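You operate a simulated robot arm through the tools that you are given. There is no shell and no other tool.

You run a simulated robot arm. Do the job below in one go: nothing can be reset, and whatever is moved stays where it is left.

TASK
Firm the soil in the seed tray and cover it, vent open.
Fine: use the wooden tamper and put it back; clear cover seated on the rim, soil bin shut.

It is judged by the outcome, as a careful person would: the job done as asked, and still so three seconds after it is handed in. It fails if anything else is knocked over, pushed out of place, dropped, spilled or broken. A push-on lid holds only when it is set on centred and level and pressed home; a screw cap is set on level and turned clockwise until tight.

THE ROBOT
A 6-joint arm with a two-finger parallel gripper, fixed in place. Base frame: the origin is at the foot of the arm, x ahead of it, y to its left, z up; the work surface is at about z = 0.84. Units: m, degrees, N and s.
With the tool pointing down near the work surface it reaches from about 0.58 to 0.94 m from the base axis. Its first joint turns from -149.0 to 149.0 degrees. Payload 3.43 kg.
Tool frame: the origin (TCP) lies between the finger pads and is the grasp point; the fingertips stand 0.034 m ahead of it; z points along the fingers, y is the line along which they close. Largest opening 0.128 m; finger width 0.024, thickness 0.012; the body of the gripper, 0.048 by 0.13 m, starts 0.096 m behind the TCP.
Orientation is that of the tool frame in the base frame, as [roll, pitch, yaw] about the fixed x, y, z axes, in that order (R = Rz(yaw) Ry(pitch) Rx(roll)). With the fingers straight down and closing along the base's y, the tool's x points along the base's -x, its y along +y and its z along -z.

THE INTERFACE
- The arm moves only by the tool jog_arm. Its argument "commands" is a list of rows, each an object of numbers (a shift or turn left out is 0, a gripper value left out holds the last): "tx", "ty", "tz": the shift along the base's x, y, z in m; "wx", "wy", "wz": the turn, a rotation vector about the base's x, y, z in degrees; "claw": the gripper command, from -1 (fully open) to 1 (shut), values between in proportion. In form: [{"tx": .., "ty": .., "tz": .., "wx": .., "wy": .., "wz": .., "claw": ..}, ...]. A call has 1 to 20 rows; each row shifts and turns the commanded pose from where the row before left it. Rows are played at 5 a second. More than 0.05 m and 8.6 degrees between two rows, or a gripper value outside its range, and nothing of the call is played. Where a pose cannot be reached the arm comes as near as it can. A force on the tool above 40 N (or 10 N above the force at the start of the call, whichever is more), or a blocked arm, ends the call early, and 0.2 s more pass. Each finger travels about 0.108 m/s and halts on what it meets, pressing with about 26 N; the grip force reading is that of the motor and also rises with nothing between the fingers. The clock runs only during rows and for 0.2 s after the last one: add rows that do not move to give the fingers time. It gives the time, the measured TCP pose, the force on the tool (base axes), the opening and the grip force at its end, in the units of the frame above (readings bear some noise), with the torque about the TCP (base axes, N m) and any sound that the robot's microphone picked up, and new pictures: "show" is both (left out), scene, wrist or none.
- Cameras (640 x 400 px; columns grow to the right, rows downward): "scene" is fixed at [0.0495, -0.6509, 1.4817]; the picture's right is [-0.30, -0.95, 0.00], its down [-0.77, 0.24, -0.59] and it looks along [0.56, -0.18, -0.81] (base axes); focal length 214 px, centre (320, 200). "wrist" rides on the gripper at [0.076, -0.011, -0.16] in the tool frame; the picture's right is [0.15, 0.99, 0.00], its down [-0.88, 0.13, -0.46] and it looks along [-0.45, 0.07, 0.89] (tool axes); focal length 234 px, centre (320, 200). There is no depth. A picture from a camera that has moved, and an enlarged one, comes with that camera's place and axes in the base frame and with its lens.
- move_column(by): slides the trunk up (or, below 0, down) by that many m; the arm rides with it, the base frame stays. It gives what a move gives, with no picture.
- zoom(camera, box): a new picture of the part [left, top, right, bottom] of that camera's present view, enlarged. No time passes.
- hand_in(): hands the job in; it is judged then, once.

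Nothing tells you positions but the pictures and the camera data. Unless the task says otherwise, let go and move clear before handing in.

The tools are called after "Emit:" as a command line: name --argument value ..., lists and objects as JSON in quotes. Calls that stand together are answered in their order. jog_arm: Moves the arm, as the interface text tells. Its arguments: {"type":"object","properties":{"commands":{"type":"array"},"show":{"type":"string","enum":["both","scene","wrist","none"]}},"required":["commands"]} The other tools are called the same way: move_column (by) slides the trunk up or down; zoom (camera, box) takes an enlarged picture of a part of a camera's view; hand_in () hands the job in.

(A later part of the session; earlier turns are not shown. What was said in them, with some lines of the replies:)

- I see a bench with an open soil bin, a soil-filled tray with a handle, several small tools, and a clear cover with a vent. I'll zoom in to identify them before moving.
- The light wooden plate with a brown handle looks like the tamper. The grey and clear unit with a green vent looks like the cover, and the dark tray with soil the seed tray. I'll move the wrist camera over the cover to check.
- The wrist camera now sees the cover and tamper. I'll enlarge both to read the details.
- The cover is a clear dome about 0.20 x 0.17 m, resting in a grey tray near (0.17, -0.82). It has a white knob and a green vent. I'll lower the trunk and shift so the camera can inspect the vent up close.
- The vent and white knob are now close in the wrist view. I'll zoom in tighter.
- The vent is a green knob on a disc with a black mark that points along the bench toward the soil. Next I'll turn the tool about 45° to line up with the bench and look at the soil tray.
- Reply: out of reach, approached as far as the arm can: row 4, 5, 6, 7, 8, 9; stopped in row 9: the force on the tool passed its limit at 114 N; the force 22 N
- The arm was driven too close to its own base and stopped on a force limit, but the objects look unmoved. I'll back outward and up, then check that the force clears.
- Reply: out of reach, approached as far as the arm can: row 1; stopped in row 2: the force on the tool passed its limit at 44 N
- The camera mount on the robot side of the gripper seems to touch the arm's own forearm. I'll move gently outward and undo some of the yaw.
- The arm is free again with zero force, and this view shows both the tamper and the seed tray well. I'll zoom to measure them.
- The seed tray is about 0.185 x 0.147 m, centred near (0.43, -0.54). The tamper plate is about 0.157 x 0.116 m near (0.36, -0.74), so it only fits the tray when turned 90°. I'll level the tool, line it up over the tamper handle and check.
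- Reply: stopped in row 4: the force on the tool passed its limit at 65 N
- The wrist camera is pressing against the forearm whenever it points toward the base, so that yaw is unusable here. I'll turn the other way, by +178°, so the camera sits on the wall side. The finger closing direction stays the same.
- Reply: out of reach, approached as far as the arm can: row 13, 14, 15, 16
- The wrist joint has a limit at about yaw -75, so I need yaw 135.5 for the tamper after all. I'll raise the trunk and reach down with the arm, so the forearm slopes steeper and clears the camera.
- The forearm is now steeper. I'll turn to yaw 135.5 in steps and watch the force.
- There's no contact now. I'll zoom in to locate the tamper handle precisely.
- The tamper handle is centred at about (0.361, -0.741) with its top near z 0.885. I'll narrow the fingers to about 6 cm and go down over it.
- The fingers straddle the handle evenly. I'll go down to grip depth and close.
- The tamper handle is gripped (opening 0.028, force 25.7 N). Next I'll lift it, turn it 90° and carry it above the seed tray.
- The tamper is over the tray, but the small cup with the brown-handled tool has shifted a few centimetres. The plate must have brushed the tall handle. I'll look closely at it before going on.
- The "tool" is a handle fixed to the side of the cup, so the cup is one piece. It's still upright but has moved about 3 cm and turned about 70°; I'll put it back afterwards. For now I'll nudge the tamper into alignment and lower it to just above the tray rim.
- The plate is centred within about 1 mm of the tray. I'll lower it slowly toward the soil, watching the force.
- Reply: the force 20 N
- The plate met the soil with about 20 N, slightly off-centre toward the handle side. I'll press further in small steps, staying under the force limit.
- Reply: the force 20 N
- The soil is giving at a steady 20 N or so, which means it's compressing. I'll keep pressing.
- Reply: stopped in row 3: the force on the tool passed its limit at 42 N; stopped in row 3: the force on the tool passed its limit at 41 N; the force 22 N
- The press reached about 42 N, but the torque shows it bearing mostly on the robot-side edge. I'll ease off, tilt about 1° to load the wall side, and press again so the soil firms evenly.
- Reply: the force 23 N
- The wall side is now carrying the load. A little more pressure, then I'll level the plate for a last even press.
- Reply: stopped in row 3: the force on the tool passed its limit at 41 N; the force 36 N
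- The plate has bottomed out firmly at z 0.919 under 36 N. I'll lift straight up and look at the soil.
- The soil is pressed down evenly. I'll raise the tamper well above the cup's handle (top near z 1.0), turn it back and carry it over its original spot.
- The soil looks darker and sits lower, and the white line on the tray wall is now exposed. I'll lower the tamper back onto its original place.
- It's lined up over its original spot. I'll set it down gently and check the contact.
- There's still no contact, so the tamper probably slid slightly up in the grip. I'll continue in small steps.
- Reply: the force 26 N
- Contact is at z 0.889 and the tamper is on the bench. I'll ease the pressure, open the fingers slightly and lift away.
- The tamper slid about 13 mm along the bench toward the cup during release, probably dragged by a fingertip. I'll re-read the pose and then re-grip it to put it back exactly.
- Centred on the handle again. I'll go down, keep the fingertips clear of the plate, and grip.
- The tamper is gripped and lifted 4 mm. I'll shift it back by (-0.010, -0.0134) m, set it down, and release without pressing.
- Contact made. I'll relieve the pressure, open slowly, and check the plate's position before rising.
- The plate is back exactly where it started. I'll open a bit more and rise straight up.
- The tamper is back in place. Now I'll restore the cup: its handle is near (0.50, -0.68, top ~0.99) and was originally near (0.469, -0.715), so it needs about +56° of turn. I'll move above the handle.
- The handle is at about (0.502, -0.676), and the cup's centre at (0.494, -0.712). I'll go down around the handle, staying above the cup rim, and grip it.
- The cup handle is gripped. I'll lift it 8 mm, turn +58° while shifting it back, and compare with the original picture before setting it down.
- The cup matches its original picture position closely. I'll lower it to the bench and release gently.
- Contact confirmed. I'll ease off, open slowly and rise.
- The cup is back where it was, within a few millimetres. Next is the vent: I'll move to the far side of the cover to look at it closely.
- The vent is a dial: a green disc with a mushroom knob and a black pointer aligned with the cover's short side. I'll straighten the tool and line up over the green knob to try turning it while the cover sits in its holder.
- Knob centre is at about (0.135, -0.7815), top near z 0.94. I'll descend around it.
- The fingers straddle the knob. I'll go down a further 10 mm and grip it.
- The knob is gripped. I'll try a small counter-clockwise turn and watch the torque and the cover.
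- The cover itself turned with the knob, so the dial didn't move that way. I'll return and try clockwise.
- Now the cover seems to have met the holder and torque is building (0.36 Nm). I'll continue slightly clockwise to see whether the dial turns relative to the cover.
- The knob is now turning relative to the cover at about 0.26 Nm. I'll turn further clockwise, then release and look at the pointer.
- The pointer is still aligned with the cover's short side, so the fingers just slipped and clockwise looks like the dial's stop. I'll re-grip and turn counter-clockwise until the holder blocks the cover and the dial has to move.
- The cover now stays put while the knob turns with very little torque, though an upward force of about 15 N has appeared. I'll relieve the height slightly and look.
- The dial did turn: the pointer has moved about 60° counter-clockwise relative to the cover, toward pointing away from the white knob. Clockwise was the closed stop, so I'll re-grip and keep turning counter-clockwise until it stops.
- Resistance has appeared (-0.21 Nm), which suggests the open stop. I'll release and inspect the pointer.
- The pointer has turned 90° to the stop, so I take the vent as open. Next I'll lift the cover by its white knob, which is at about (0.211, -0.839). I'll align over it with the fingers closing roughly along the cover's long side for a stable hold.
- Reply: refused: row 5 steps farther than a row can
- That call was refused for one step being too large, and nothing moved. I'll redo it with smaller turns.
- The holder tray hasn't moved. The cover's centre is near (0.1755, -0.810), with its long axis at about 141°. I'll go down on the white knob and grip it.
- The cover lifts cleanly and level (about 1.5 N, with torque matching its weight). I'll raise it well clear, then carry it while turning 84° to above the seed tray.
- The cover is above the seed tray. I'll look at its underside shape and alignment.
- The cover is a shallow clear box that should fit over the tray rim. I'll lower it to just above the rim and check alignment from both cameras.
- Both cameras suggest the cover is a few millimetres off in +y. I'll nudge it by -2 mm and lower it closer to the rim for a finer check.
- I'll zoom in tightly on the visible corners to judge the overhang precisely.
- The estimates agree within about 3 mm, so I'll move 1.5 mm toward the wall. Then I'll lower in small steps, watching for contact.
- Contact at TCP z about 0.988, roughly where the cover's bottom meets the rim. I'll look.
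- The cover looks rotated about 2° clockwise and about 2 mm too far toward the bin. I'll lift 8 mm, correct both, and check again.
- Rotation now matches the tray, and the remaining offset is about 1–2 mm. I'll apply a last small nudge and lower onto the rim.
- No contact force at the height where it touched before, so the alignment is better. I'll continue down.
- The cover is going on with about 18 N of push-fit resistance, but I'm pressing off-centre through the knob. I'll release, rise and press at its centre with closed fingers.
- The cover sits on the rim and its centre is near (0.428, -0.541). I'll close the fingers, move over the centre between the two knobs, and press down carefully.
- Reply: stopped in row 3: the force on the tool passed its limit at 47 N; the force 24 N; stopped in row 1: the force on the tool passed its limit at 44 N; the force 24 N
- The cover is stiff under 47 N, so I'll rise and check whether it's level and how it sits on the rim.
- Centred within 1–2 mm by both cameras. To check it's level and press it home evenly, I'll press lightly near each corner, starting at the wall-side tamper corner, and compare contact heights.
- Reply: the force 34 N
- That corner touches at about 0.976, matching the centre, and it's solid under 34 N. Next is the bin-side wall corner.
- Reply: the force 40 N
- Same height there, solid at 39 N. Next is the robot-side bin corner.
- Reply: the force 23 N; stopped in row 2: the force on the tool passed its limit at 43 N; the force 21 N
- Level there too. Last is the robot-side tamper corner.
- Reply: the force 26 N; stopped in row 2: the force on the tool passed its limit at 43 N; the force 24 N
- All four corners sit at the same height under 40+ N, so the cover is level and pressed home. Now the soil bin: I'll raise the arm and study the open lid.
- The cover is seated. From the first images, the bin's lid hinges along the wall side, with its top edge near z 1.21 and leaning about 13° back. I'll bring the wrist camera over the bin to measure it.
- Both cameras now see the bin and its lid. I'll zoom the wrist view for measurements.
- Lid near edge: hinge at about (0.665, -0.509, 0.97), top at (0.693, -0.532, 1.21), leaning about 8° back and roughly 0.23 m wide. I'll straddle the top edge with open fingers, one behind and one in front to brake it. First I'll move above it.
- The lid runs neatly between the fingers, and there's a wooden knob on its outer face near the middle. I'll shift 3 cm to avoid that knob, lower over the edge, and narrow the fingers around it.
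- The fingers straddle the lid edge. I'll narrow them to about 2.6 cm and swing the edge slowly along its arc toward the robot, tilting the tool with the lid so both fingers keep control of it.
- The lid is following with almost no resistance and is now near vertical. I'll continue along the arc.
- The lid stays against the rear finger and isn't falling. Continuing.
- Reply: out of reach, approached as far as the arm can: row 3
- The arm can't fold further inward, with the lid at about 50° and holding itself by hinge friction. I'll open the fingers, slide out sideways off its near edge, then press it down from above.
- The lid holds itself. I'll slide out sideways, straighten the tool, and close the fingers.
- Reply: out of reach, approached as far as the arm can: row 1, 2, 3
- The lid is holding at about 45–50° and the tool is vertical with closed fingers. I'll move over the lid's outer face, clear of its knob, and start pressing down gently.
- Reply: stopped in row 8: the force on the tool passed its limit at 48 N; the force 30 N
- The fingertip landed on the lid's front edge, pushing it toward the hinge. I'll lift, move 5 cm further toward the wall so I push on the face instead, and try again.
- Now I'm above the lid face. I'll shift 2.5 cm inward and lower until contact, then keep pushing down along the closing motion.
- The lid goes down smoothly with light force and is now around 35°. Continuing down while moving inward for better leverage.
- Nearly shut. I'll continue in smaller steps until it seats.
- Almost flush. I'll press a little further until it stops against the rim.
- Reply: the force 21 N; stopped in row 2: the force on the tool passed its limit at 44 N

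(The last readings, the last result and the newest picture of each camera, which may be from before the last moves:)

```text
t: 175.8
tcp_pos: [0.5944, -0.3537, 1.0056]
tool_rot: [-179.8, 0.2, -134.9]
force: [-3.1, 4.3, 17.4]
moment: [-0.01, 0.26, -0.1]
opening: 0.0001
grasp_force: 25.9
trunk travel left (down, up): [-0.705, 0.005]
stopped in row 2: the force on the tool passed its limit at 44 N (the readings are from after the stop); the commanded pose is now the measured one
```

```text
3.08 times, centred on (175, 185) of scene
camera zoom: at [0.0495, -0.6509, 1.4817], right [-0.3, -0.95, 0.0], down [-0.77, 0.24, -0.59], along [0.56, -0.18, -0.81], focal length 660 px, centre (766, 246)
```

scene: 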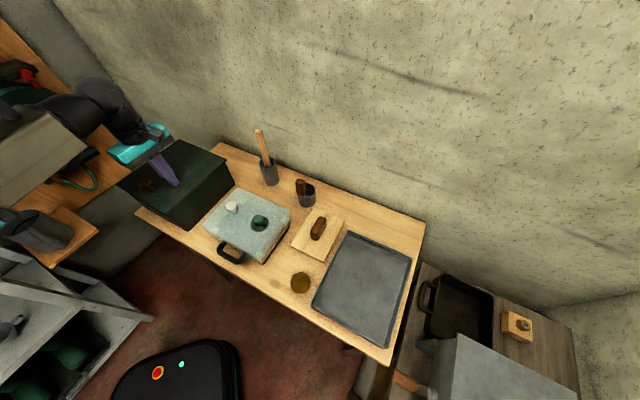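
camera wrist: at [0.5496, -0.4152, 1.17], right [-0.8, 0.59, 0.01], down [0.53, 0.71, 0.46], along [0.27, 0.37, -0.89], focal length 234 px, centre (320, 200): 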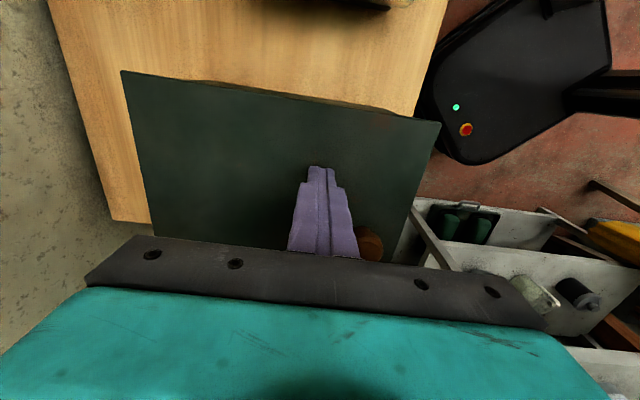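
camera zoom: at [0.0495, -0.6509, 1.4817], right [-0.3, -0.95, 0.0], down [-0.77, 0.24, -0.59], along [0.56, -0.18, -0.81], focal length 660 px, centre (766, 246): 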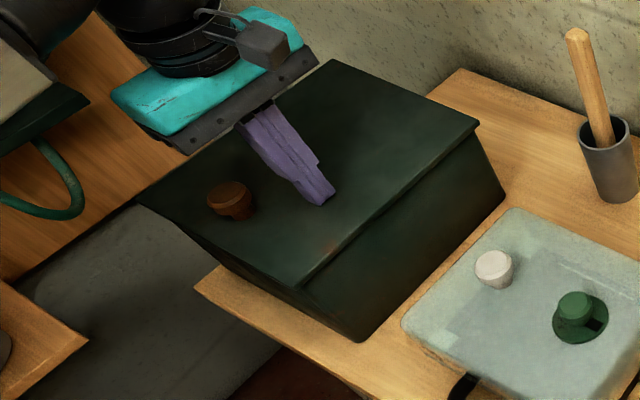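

The lid is closed and solid under 44 N. I'll rise, move clear and check everything.

Emit:
jog_arm --commands '[{"tz": 0.01}, {"tz": 0.04}, {"tz": 0.05}, {"tz": 0.05}, {"tz": 0.05}, {"tz": 0.04}, {"tx": 0.02, "ty": -0.04}, {"tx": 0.02, "ty": -0.04}, {}]'

Emit:
zoom --camera "scene" --box '[100, 110, 260, 260]'

Emit:
zoom --camera "scene" --box '[195, 170, 315, 280]'

Emit:
zoom --camera "scene" --box '[220, 120, 420, 245]'

Emit:
zoom --camera "scene" --box '[270, 215, 430, 365]'

```text
t: 177.8
tcp_pos: [0.6369, -0.4368, 1.241]
tool_rot: [-180.0, 0.2, -134.9]
force: [-0.3, 0.0, 0.8]
moment: [0.03, 0.02, 0.01]
opening: 0.0
grasp_force: 26.2
trunk travel left (down, up): [-0.705, 0.005]
camera wrist: at [0.5923, -0.4985, 1.401], right [-0.8, 0.59, 0.0], down [0.53, 0.71, 0.46], along [0.27, 0.37, -0.89], focal length 234 px, centre (320, 200)
```

scene: 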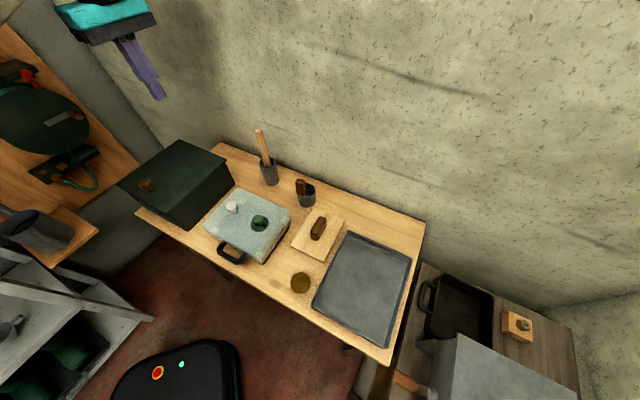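
wrist: 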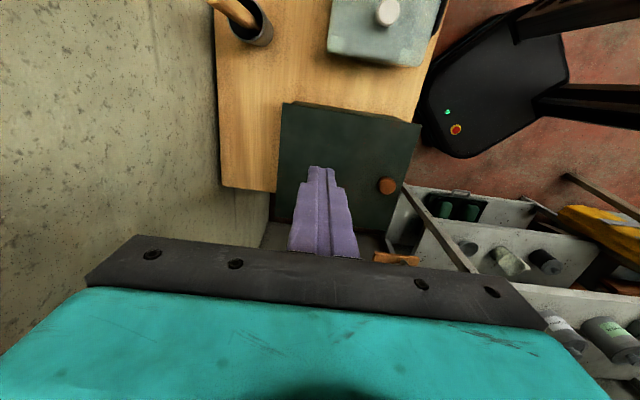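

```text
2.67 times, centred on (180, 185) of scene
camera zoom: at [0.0495, -0.6509, 1.4817], right [-0.3, -0.95, 0.0], down [-0.77, 0.24, -0.59], along [0.56, -0.18, -0.81], focal length 572 px, centre (693, 240)
```

zoom: 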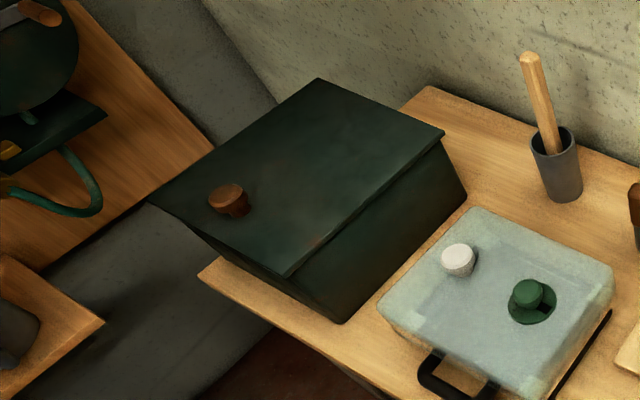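

```text
3.64 times, centred on (255, 225) of scene
camera zoom: at [0.0495, -0.6509, 1.4817], right [-0.3, -0.95, 0.0], down [-0.77, 0.24, -0.59], along [0.56, -0.18, -0.81], focal length 780 px, centre (556, 109)
```

zoom: 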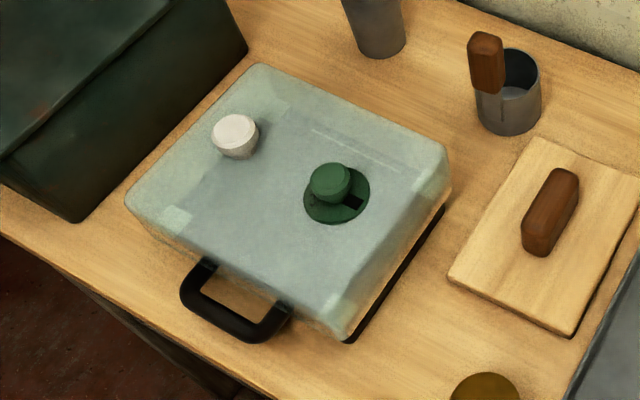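

```text
3.20 times, centred on (320, 182) of scene
camera zoom: at [0.0495, -0.6509, 1.4817], right [-0.3, -0.95, 0.0], down [-0.77, 0.24, -0.59], along [0.56, -0.18, -0.81], focal length 686 px, centre (320, 256)
```

zoom: 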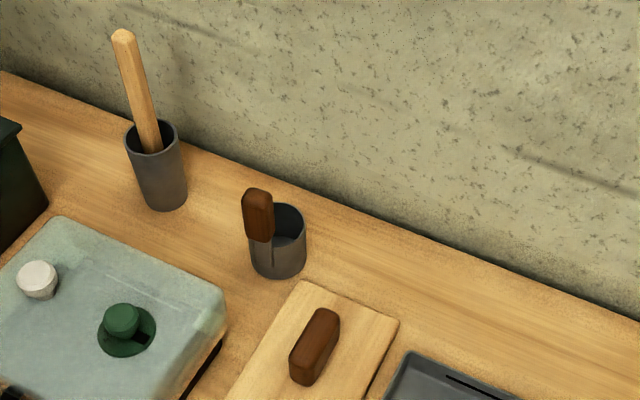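

```text
2.67 times, centred on (350, 290) of scene
camera zoom: at [0.0495, -0.6509, 1.4817], right [-0.3, -0.95, 0.0], down [-0.77, 0.24, -0.59], along [0.56, -0.18, -0.81], focal length 572 px, centre (240, -40)
```

zoom: 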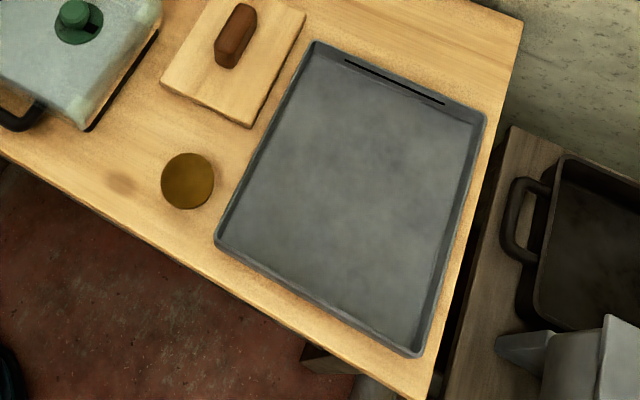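

The bin is shut, the tamper, cup, pot and holder match their original places, and the vent pointer still points away from the white knob. To be sure the cover is actually captured on the rim, I'll grip its knob again and test for sideways play.

Emit:
jog_arm --commands '[{"tx": -0.0294, "ty": -0.0121, "claw": 0}, {"tx": -0.0294, "ty": -0.0121}, {"tx": -0.0294, "ty": -0.0121}, {"tx": -0.0294, "ty": -0.0121}, {"tx": -0.0294, "ty": -0.0121}, {"tx": -0.0294, "ty": -0.0122}, {"tz": -0.05}, {"tz": -0.05}, {"tz": -0.05}, {}, {}]'

Emit:
zoom --camera "wrist" --box '[200, 60, 440, 260]'

```text
t: 180.2
tcp_pos: [0.4588, -0.5092, 1.0899]
tool_rot: [-180.0, 0.2, -134.9]
force: [-0.4, 0.3, 0.3]
moment: [-0.02, 0.0, 0.02]
opening: 0.0642
grasp_force: 0.1
trunk travel left (down, up): [-0.705, 0.005]
camera wrist: at [0.4151, -0.5719, 1.2494], right [-0.8, 0.59, 0.0], down [0.53, 0.71, 0.46], along [0.27, 0.37, -0.89], focal length 234 px, centre (320, 200)
```

scene: 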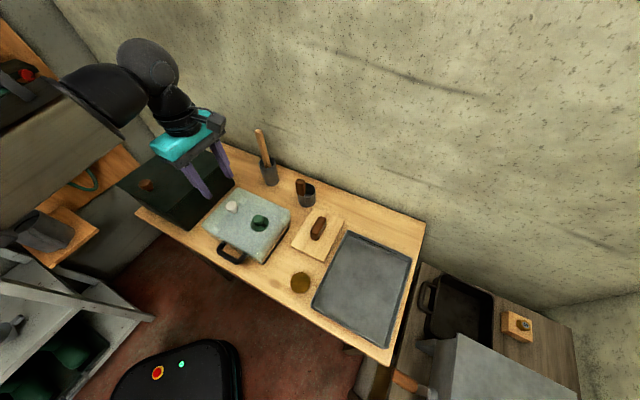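
wrist: 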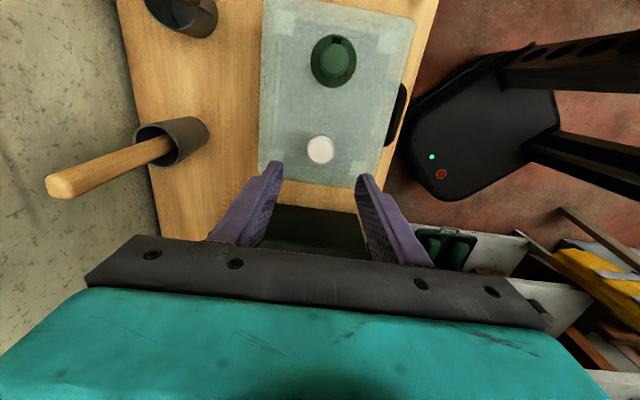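

```text
2.00 times, centred on (320, 160) of wrist
camera zoom: at [0.4151, -0.5719, 1.2494], right [-0.8, 0.59, 0.0], down [0.53, 0.71, 0.46], along [0.27, 0.37, -0.89], focal length 468 px, centre (320, 280)
```

zoom: 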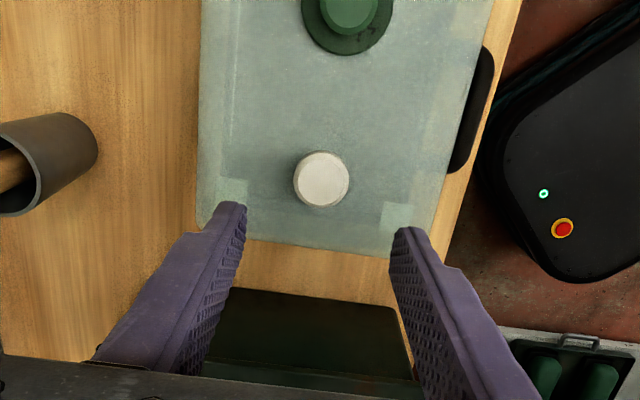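

Emit:
jog_arm --commands '[{"tz": -0.04}, {"tz": -0.04}, {"tz": -0.02}, {"tz": -0.004}, {}, {"claw": 0.3}, {"claw": 0.6}, {"claw": 1}, {"claw": 1}, {}]' --show "none"

Emit:
jog_arm --commands '[{"tx": -0.0014, "ty": -0.0014}, {}]' --show "none"

Emit:
jog_arm --commands '[{"tx": -0.0014, "ty": -0.0014}, {}]' --show "none"

```text
t: 182.4
tcp_pos: [0.4594, -0.5071, 0.9868]
tool_rot: [179.9, 0.2, -134.9]
force: [0.3, 0.1, 0.4]
moment: [0.09, 0.04, 0.01]
opening: 0.0333
grasp_force: 26.2
trunk travel left (down, up): [-0.705, 0.005]
```

```text
t: 183.0
tcp_pos: [0.4593, -0.5086, 0.9887]
tool_rot: [179.9, 0.3, -134.9]
force: [1.8, 0.4, 0.5]
moment: [0.16, -0.06, -0.08]
opening: 0.0331
grasp_force: 26.3
trunk travel left (down, up): [-0.705, 0.005]
```

```text
t: 183.6
tcp_pos: [0.4564, -0.509, 0.9872]
tool_rot: [-180.0, 0.2, -134.9]
force: [2.4, 1.1, 2.2]
moment: [0.15, 0.04, 0.0]
opening: 0.033
grasp_force: 25.8
trunk travel left (down, up): [-0.705, 0.005]
```

Emit:
jog_arm --commands '[{"tx": -0.0014, "ty": -0.0014}, {}]' --show "none"

Emit:
jog_arm --commands '[{"tx": -0.0014, "ty": -0.0014}, {}]' --show "scene"

Emit:
zoom --camera "scene" --box '[240, 240, 280, 275]'

```text
t: 184.2
tcp_pos: [0.4555, -0.5124, 0.9877]
tool_rot: [-180.0, 0.1, -134.9]
force: [0.6, -0.2, 0.3]
moment: [0.05, -0.01, -0.03]
opening: 0.0333
grasp_force: 25.6
trunk travel left (down, up): [-0.705, 0.005]
```

```text
t: 184.8
tcp_pos: [0.4519, -0.5114, 0.9876]
tool_rot: [180.0, 0.2, -134.9]
force: [1.1, -0.2, -0.5]
moment: [0.08, -0.07, 0.0]
opening: 0.033
grasp_force: 26.4
trunk travel left (down, up): [-0.705, 0.005]
```

scene: 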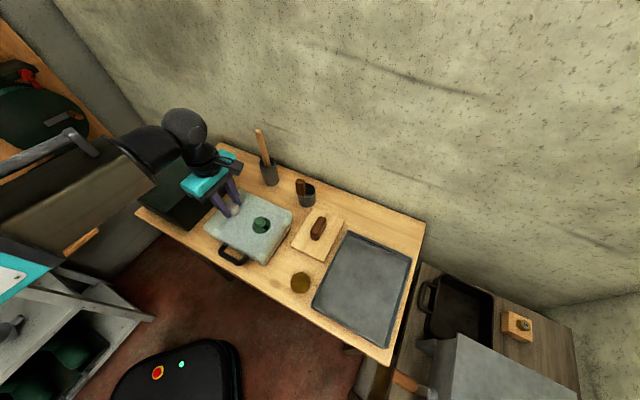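

```text
11.43 times, centred on (260, 258) of scene
camera zoom: at [0.0495, -0.6509, 1.4817], right [-0.3, -0.95, 0.0], down [-0.77, 0.24, -0.59], along [0.56, -0.18, -0.81], focal length 2451 px, centre (1006, -457)
```

zoom: 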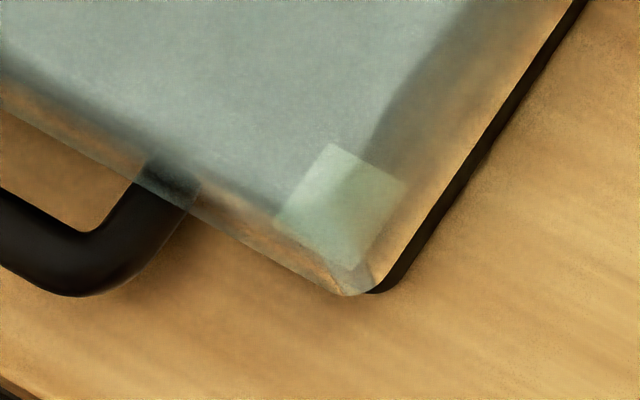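

The seed tray moved together with the cover, so the cover is positively captured on the rim. I'll push both back to the tray's original place.

Emit:
jog_arm --commands '[{"tx": 0.0014, "ty": 0.0014}, {"tx": 0.0014, "ty": 0.0014}, {"tx": 0.0014, "ty": 0.0014}, {"tx": 0.0014, "ty": 0.0014}, {"tx": 0.0004, "ty": 0.0004}, {}]' --show "none"

Emit:
zoom --camera "scene" --box '[240, 240, 280, 275]'

Emit:
zoom --camera "scene" --box '[272, 205, 300, 235]'

```text
t: 186.2
tcp_pos: [0.4609, -0.5069, 0.9884]
tool_rot: [179.9, 0.1, -134.9]
force: [-0.7, -0.2, 0.0]
moment: [0.02, 0.02, -0.02]
opening: 0.0331
grasp_force: 25.4
trunk travel left (down, up): [-0.705, 0.005]
```

```text
11.43 times, centred on (260, 258) of scene
camera zoom: at [0.0495, -0.6509, 1.4817], right [-0.3, -0.95, 0.0], down [-0.77, 0.24, -0.59], along [0.56, -0.18, -0.81], focal length 2451 px, centre (1006, -457)
```

zoom: 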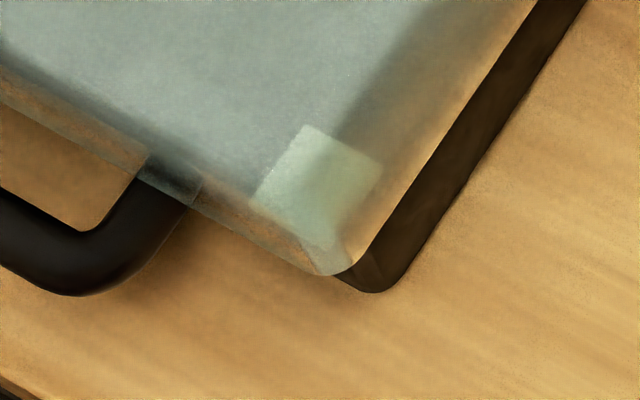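

```text
13.33 times, centred on (286, 220) of scene
camera zoom: at [0.0495, -0.6509, 1.4817], right [-0.3, -0.95, 0.0], down [-0.77, 0.24, -0.59], along [0.56, -0.18, -0.81], focal length 2860 px, centre (773, -67)
```

zoom: 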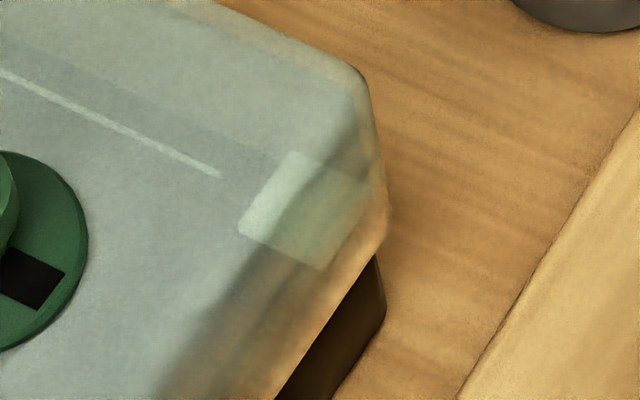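

The tray stayed about 7 mm off while the cover moved within its play. I'll keep pushing until the tray itself returns to its original spot.

Emit:
jog_arm --commands '[{"tx": 0.0014, "ty": 0.0014}, {"tx": 0.0014, "ty": 0.0014}, {"tx": 0.0014, "ty": 0.0014}, {}]' --show "none"

Emit:
zoom --camera "scene" --box '[240, 240, 280, 275]'

```text
t: 187.2
tcp_pos: [0.4645, -0.5025, 0.9887]
tool_rot: [179.9, 0.2, -134.9]
force: [-1.5, -0.1, -0.3]
moment: [0.04, 0.01, -0.01]
opening: 0.0331
grasp_force: 25.6
trunk travel left (down, up): [-0.705, 0.005]
```

```text
11.43 times, centred on (260, 258) of scene
camera zoom: at [0.0495, -0.6509, 1.4817], right [-0.3, -0.95, 0.0], down [-0.77, 0.24, -0.59], along [0.56, -0.18, -0.81], focal length 2451 px, centre (1006, -457)
```

zoom: 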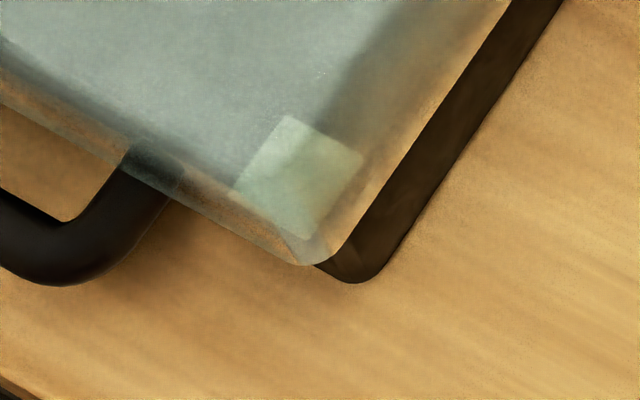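

Emit:
jog_arm --commands '[{"tx": 0.0014, "ty": 0.0014}, {}, {"tx": -0.0015, "ty": -0.0015}, {"tx": -0.0015, "ty": -0.0015}, {}]' --show "scene"

Emit:
zoom --camera "scene" --box '[240, 240, 280, 275]'

Emit:
zoom --camera "scene" --box '[272, 205, 300, 235]'

Emit:
zoom --camera "scene" --box '[195, 170, 315, 280]'

```text
t: 188.4
tcp_pos: [0.4628, -0.5035, 0.9888]
tool_rot: [-180.0, 0.4, -134.9]
force: [0.7, -0.1, 0.1]
moment: [0.04, -0.06, 0.01]
opening: 0.0331
grasp_force: 26.3
trunk travel left (down, up): [-0.705, 0.005]
```

scene: 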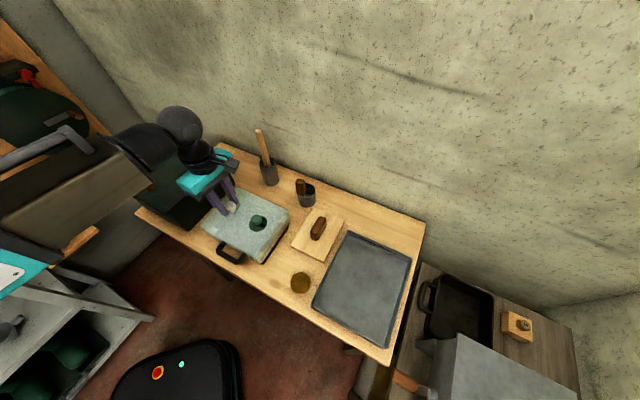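

```text
11.43 times, centred on (260, 258) of scene
camera zoom: at [0.0495, -0.6509, 1.4817], right [-0.3, -0.95, 0.0], down [-0.77, 0.24, -0.59], along [0.56, -0.18, -0.81], focal length 2451 px, centre (1006, -457)
```

zoom: 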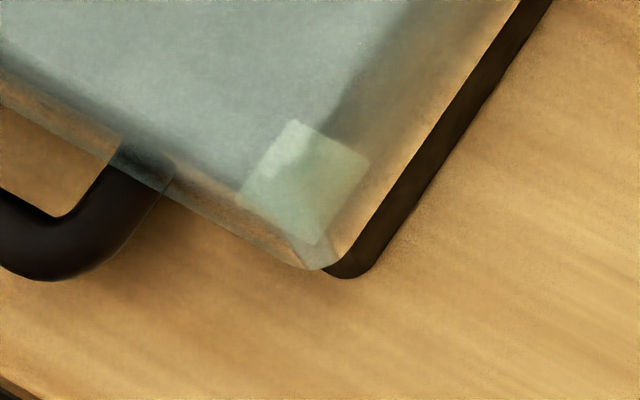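

```text
13.33 times, centred on (286, 220) of scene
camera zoom: at [0.0495, -0.6509, 1.4817], right [-0.3, -0.95, 0.0], down [-0.77, 0.24, -0.59], along [0.56, -0.18, -0.81], focal length 2860 px, centre (773, -67)
```

zoom: 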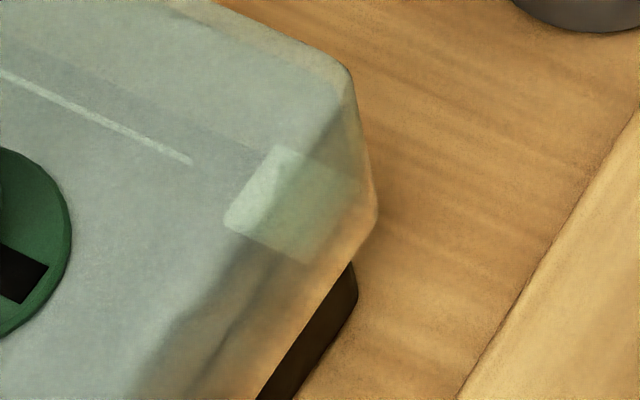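

```text
3.64 times, centred on (255, 225) of scene
camera zoom: at [0.0495, -0.6509, 1.4817], right [-0.3, -0.95, 0.0], down [-0.77, 0.24, -0.59], along [0.56, -0.18, -0.81], focal length 780 px, centre (556, 109)
```

zoom: 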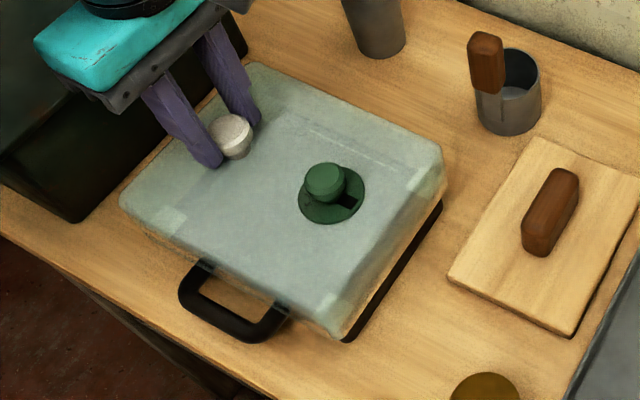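

The tray is back within about 2 mm of its original spot, with the cover centred on it. I'll release the knob, then press once more at the centre to be sure it's fully down.

Emit:
jog_arm --commands '[{"claw": 0.45}, {"claw": 0.3}, {"claw": 0.1}, {}, {"tz": 0.01}, {"tz": 0.03}, {"tz": 0.03}, {"claw": 1, "tx": -0.012, "ty": -0.012}, {"tx": -0.0115, "ty": -0.0115}, {"tx": -0.0105, "ty": -0.0105}, {}, {"tz": -0.04}, {"tz": -0.03}, {}]'

Emit:
zoom --camera "wrist" --box '[200, 0, 440, 250]'

```text
t: 191.4
tcp_pos: [0.4258, -0.5379, 0.991]
tool_rot: [179.9, 0.2, -134.9]
force: [0.2, -1.0, 0.7]
moment: [0.05, 0.0, 0.0]
opening: 0.0
grasp_force: 25.9
trunk travel left (down, up): [-0.705, 0.005]
camera wrist: at [0.381, -0.5994, 1.15], right [-0.8, 0.59, 0.0], down [0.53, 0.71, 0.46], along [0.27, 0.37, -0.89], focal length 234 px, centre (320, 200)
```

scene: 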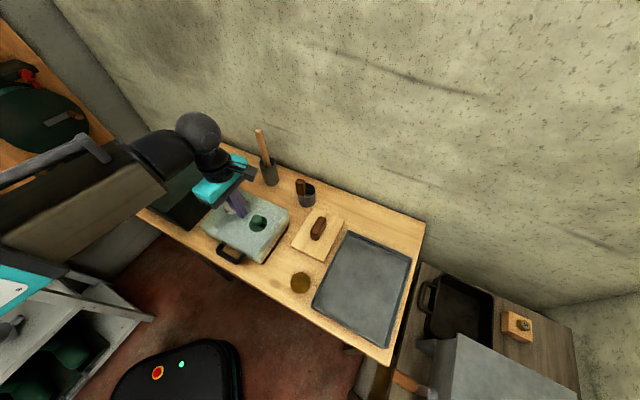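
wrist: 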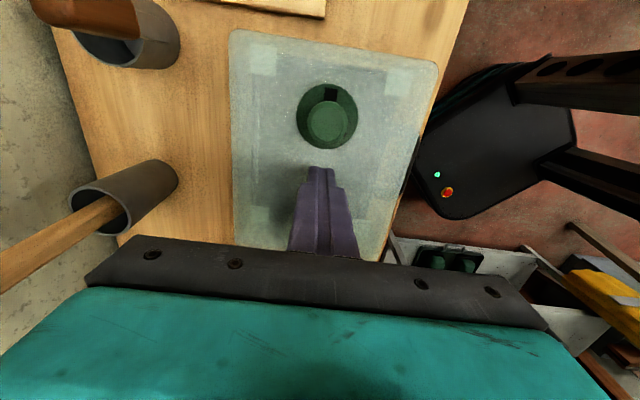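

```text
1.60 times, centred on (320, 125) of wrist
camera zoom: at [0.381, -0.5994, 1.15], right [-0.8, 0.59, 0.0], down [0.53, 0.71, 0.46], along [0.27, 0.37, -0.89], focal length 375 px, centre (320, 320)
```

zoom: 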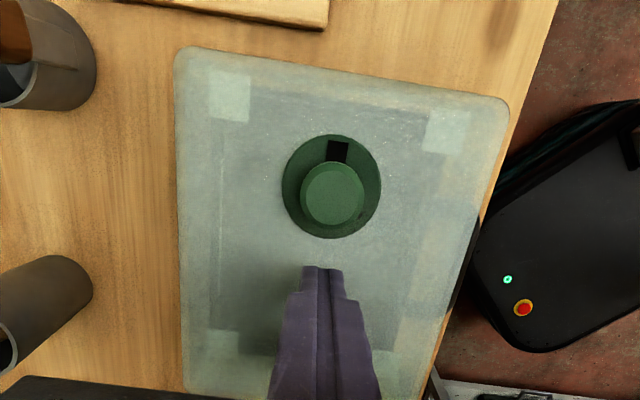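

Emit:
jog_arm --commands '[{"tz": -0.008}, {"tz": -0.004}, {"tz": -0.002}, {}]' --show "none"

Emit:
jog_arm --commands '[{"tz": -0.002}, {"tz": -0.0015}, {}]' --show "none"

```text
t: 192.4
tcp_pos: [0.4279, -0.538, 0.9762]
tool_rot: [-179.9, 0.2, -134.8]
force: [0.6, -6.0, 14.5]
moment: [-0.14, 0.1, 0.02]
opening: 0.0
grasp_force: 26.3
trunk travel left (down, up): [-0.705, 0.005]
```

```text
t: 193.0
tcp_pos: [0.4265, -0.5384, 0.9777]
tool_rot: [-179.7, -0.1, -134.9]
force: [-3.6, 2.8, 18.6]
moment: [0.13, 0.19, 0.02]
opening: 0.0
grasp_force: 25.6
trunk travel left (down, up): [-0.705, 0.005]
stopped in row 2: the force on the tool passed its limit at 42 N (the readings are from after the stop); the commanded pose is now the measured one
```

The cover is at the same seated height under 42 N. I'll rise, move clear and take final checks.

Emit:
jog_arm --commands '[{"tz": 0.005}, {"tz": 0.03}, {"tz": 0.05}, {"tz": 0.05}, {"tz": 0.05}, {"tz": 0.04}, {"tx": 0.04, "ty": -0.01, "claw": 0}, {"tx": 0.04, "ty": -0.01}, {"tx": 0.04, "ty": -0.01}, {"tx": 0.04, "ty": -0.01}, {"tx": 0.03}, {}, {}]'

Emit:
zoom --camera "scene" --box '[100, 110, 330, 290]'

Emit:
zoom --camera "scene" --box '[195, 170, 315, 280]'

Emit:
zoom --camera "wrist" --box '[200, 0, 460, 250]'

```text
t: 195.8
tcp_pos: [0.6204, -0.5761, 1.1973]
tool_rot: [-179.9, 0.2, -134.9]
force: [-0.2, 0.2, -0.4]
moment: [0.02, 0.01, -0.02]
opening: 0.0641
grasp_force: 0.0
trunk travel left (down, up): [-0.705, 0.005]
camera wrist: at [0.5739, -0.6379, 1.3567], right [-0.8, 0.59, 0.0], down [0.53, 0.72, 0.46], along [0.27, 0.36, -0.89], focal length 234 px, centre (320, 200)
```

scene: 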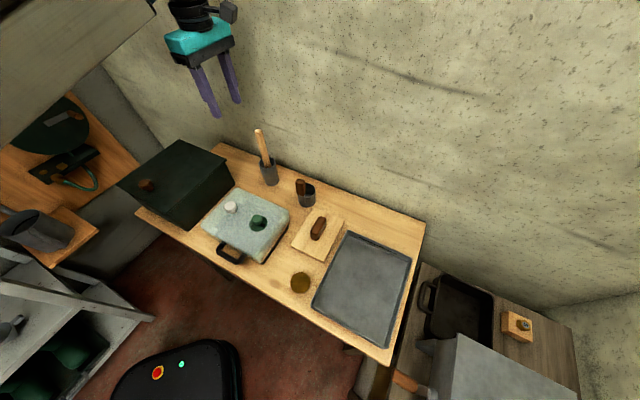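
wrist: 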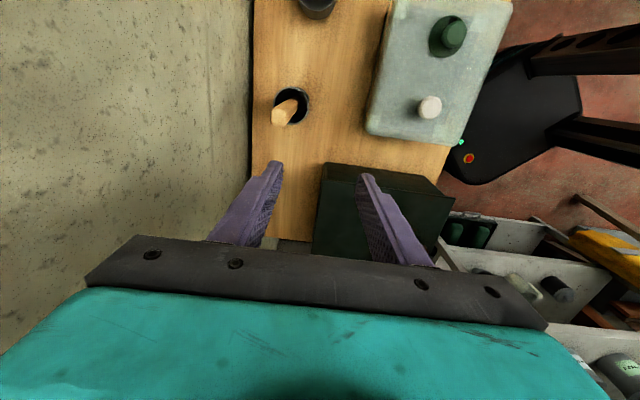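

```text
2.22 times, centred on (215, 200) of scene
camera zoom: at [0.0495, -0.6509, 1.4817], right [-0.3, -0.95, 0.0], down [-0.77, 0.24, -0.59], along [0.56, -0.18, -0.81], focal length 477 px, centre (553, 200)
```

zoom: 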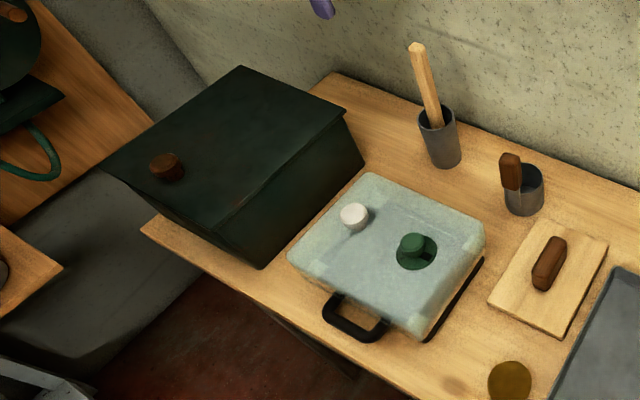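

```text
3.64 times, centred on (255, 225) of scene
camera zoom: at [0.0495, -0.6509, 1.4817], right [-0.3, -0.95, 0.0], down [-0.77, 0.24, -0.59], along [0.56, -0.18, -0.81], focal length 780 px, centre (556, 109)
```

zoom: 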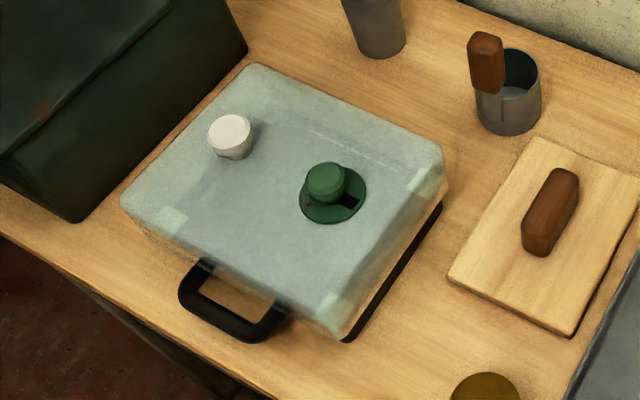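

```text
1.60 times, centred on (330, 125) of wrist
camera zoom: at [0.5739, -0.6379, 1.3567], right [-0.8, 0.59, 0.0], down [0.53, 0.72, 0.46], along [0.27, 0.36, -0.89], focal length 375 px, centre (304, 320)
```

zoom: 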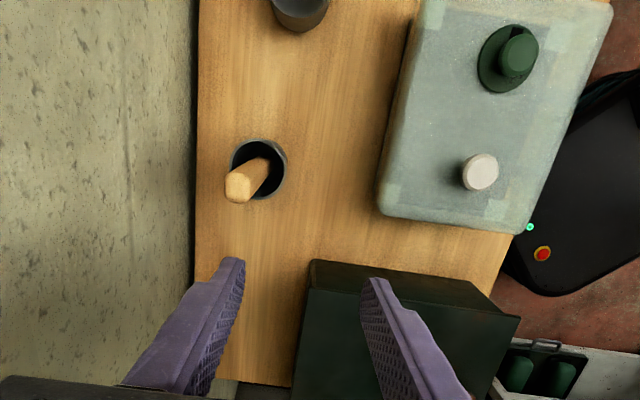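

The soil is firmed, the tamper is back in place, and the cover is seated on the rim with its vent turned open. The bin lid is shut, and nothing is touching the gripper, so I'm handing in.

Emit:
hand_in

```text
The job is handed in.
```

The job is handed in: the soil is firmed, the tray is covered with the vent open, and the soil bin is shut. No result came back, so these are my own checks.

- **Soil:** I pressed it with the wooden tamper up to about 40 N. I tilted the tamper to load each side, because the first press bore mostly on the robot side.
- **Tamper:** It is back where it started, within about 2 mm. It slid 13 mm when I first let go, so I picked it up and placed it again.
- **Cover:** It sits level on the rim and stayed firm at the centre and all four corners under 34–47 N. When I pulled it sideways, the tray moved with it, so it is held on the rim. It has roughly 8 mm of play along its length.
- **Vent:** I turned the dial 90° counter-clockwise to its stop. Nothing on it marks open or closed; I took its starting position, hard against the clockwise stop, as closed.
- **Soil bin:** The lid is down on the rim and held firm under 44 N.

**Bumped and put back:**
- **Small grey cup:** I knocked the cup with the brown handle while carrying the tamper. It stayed upright but moved about 3 cm and turned. It is back in position, though its handle may be a few degrees off.
- **Seed tray:** It shifted about 7 mm during the pull test. I pushed it back to within about 2 mm.
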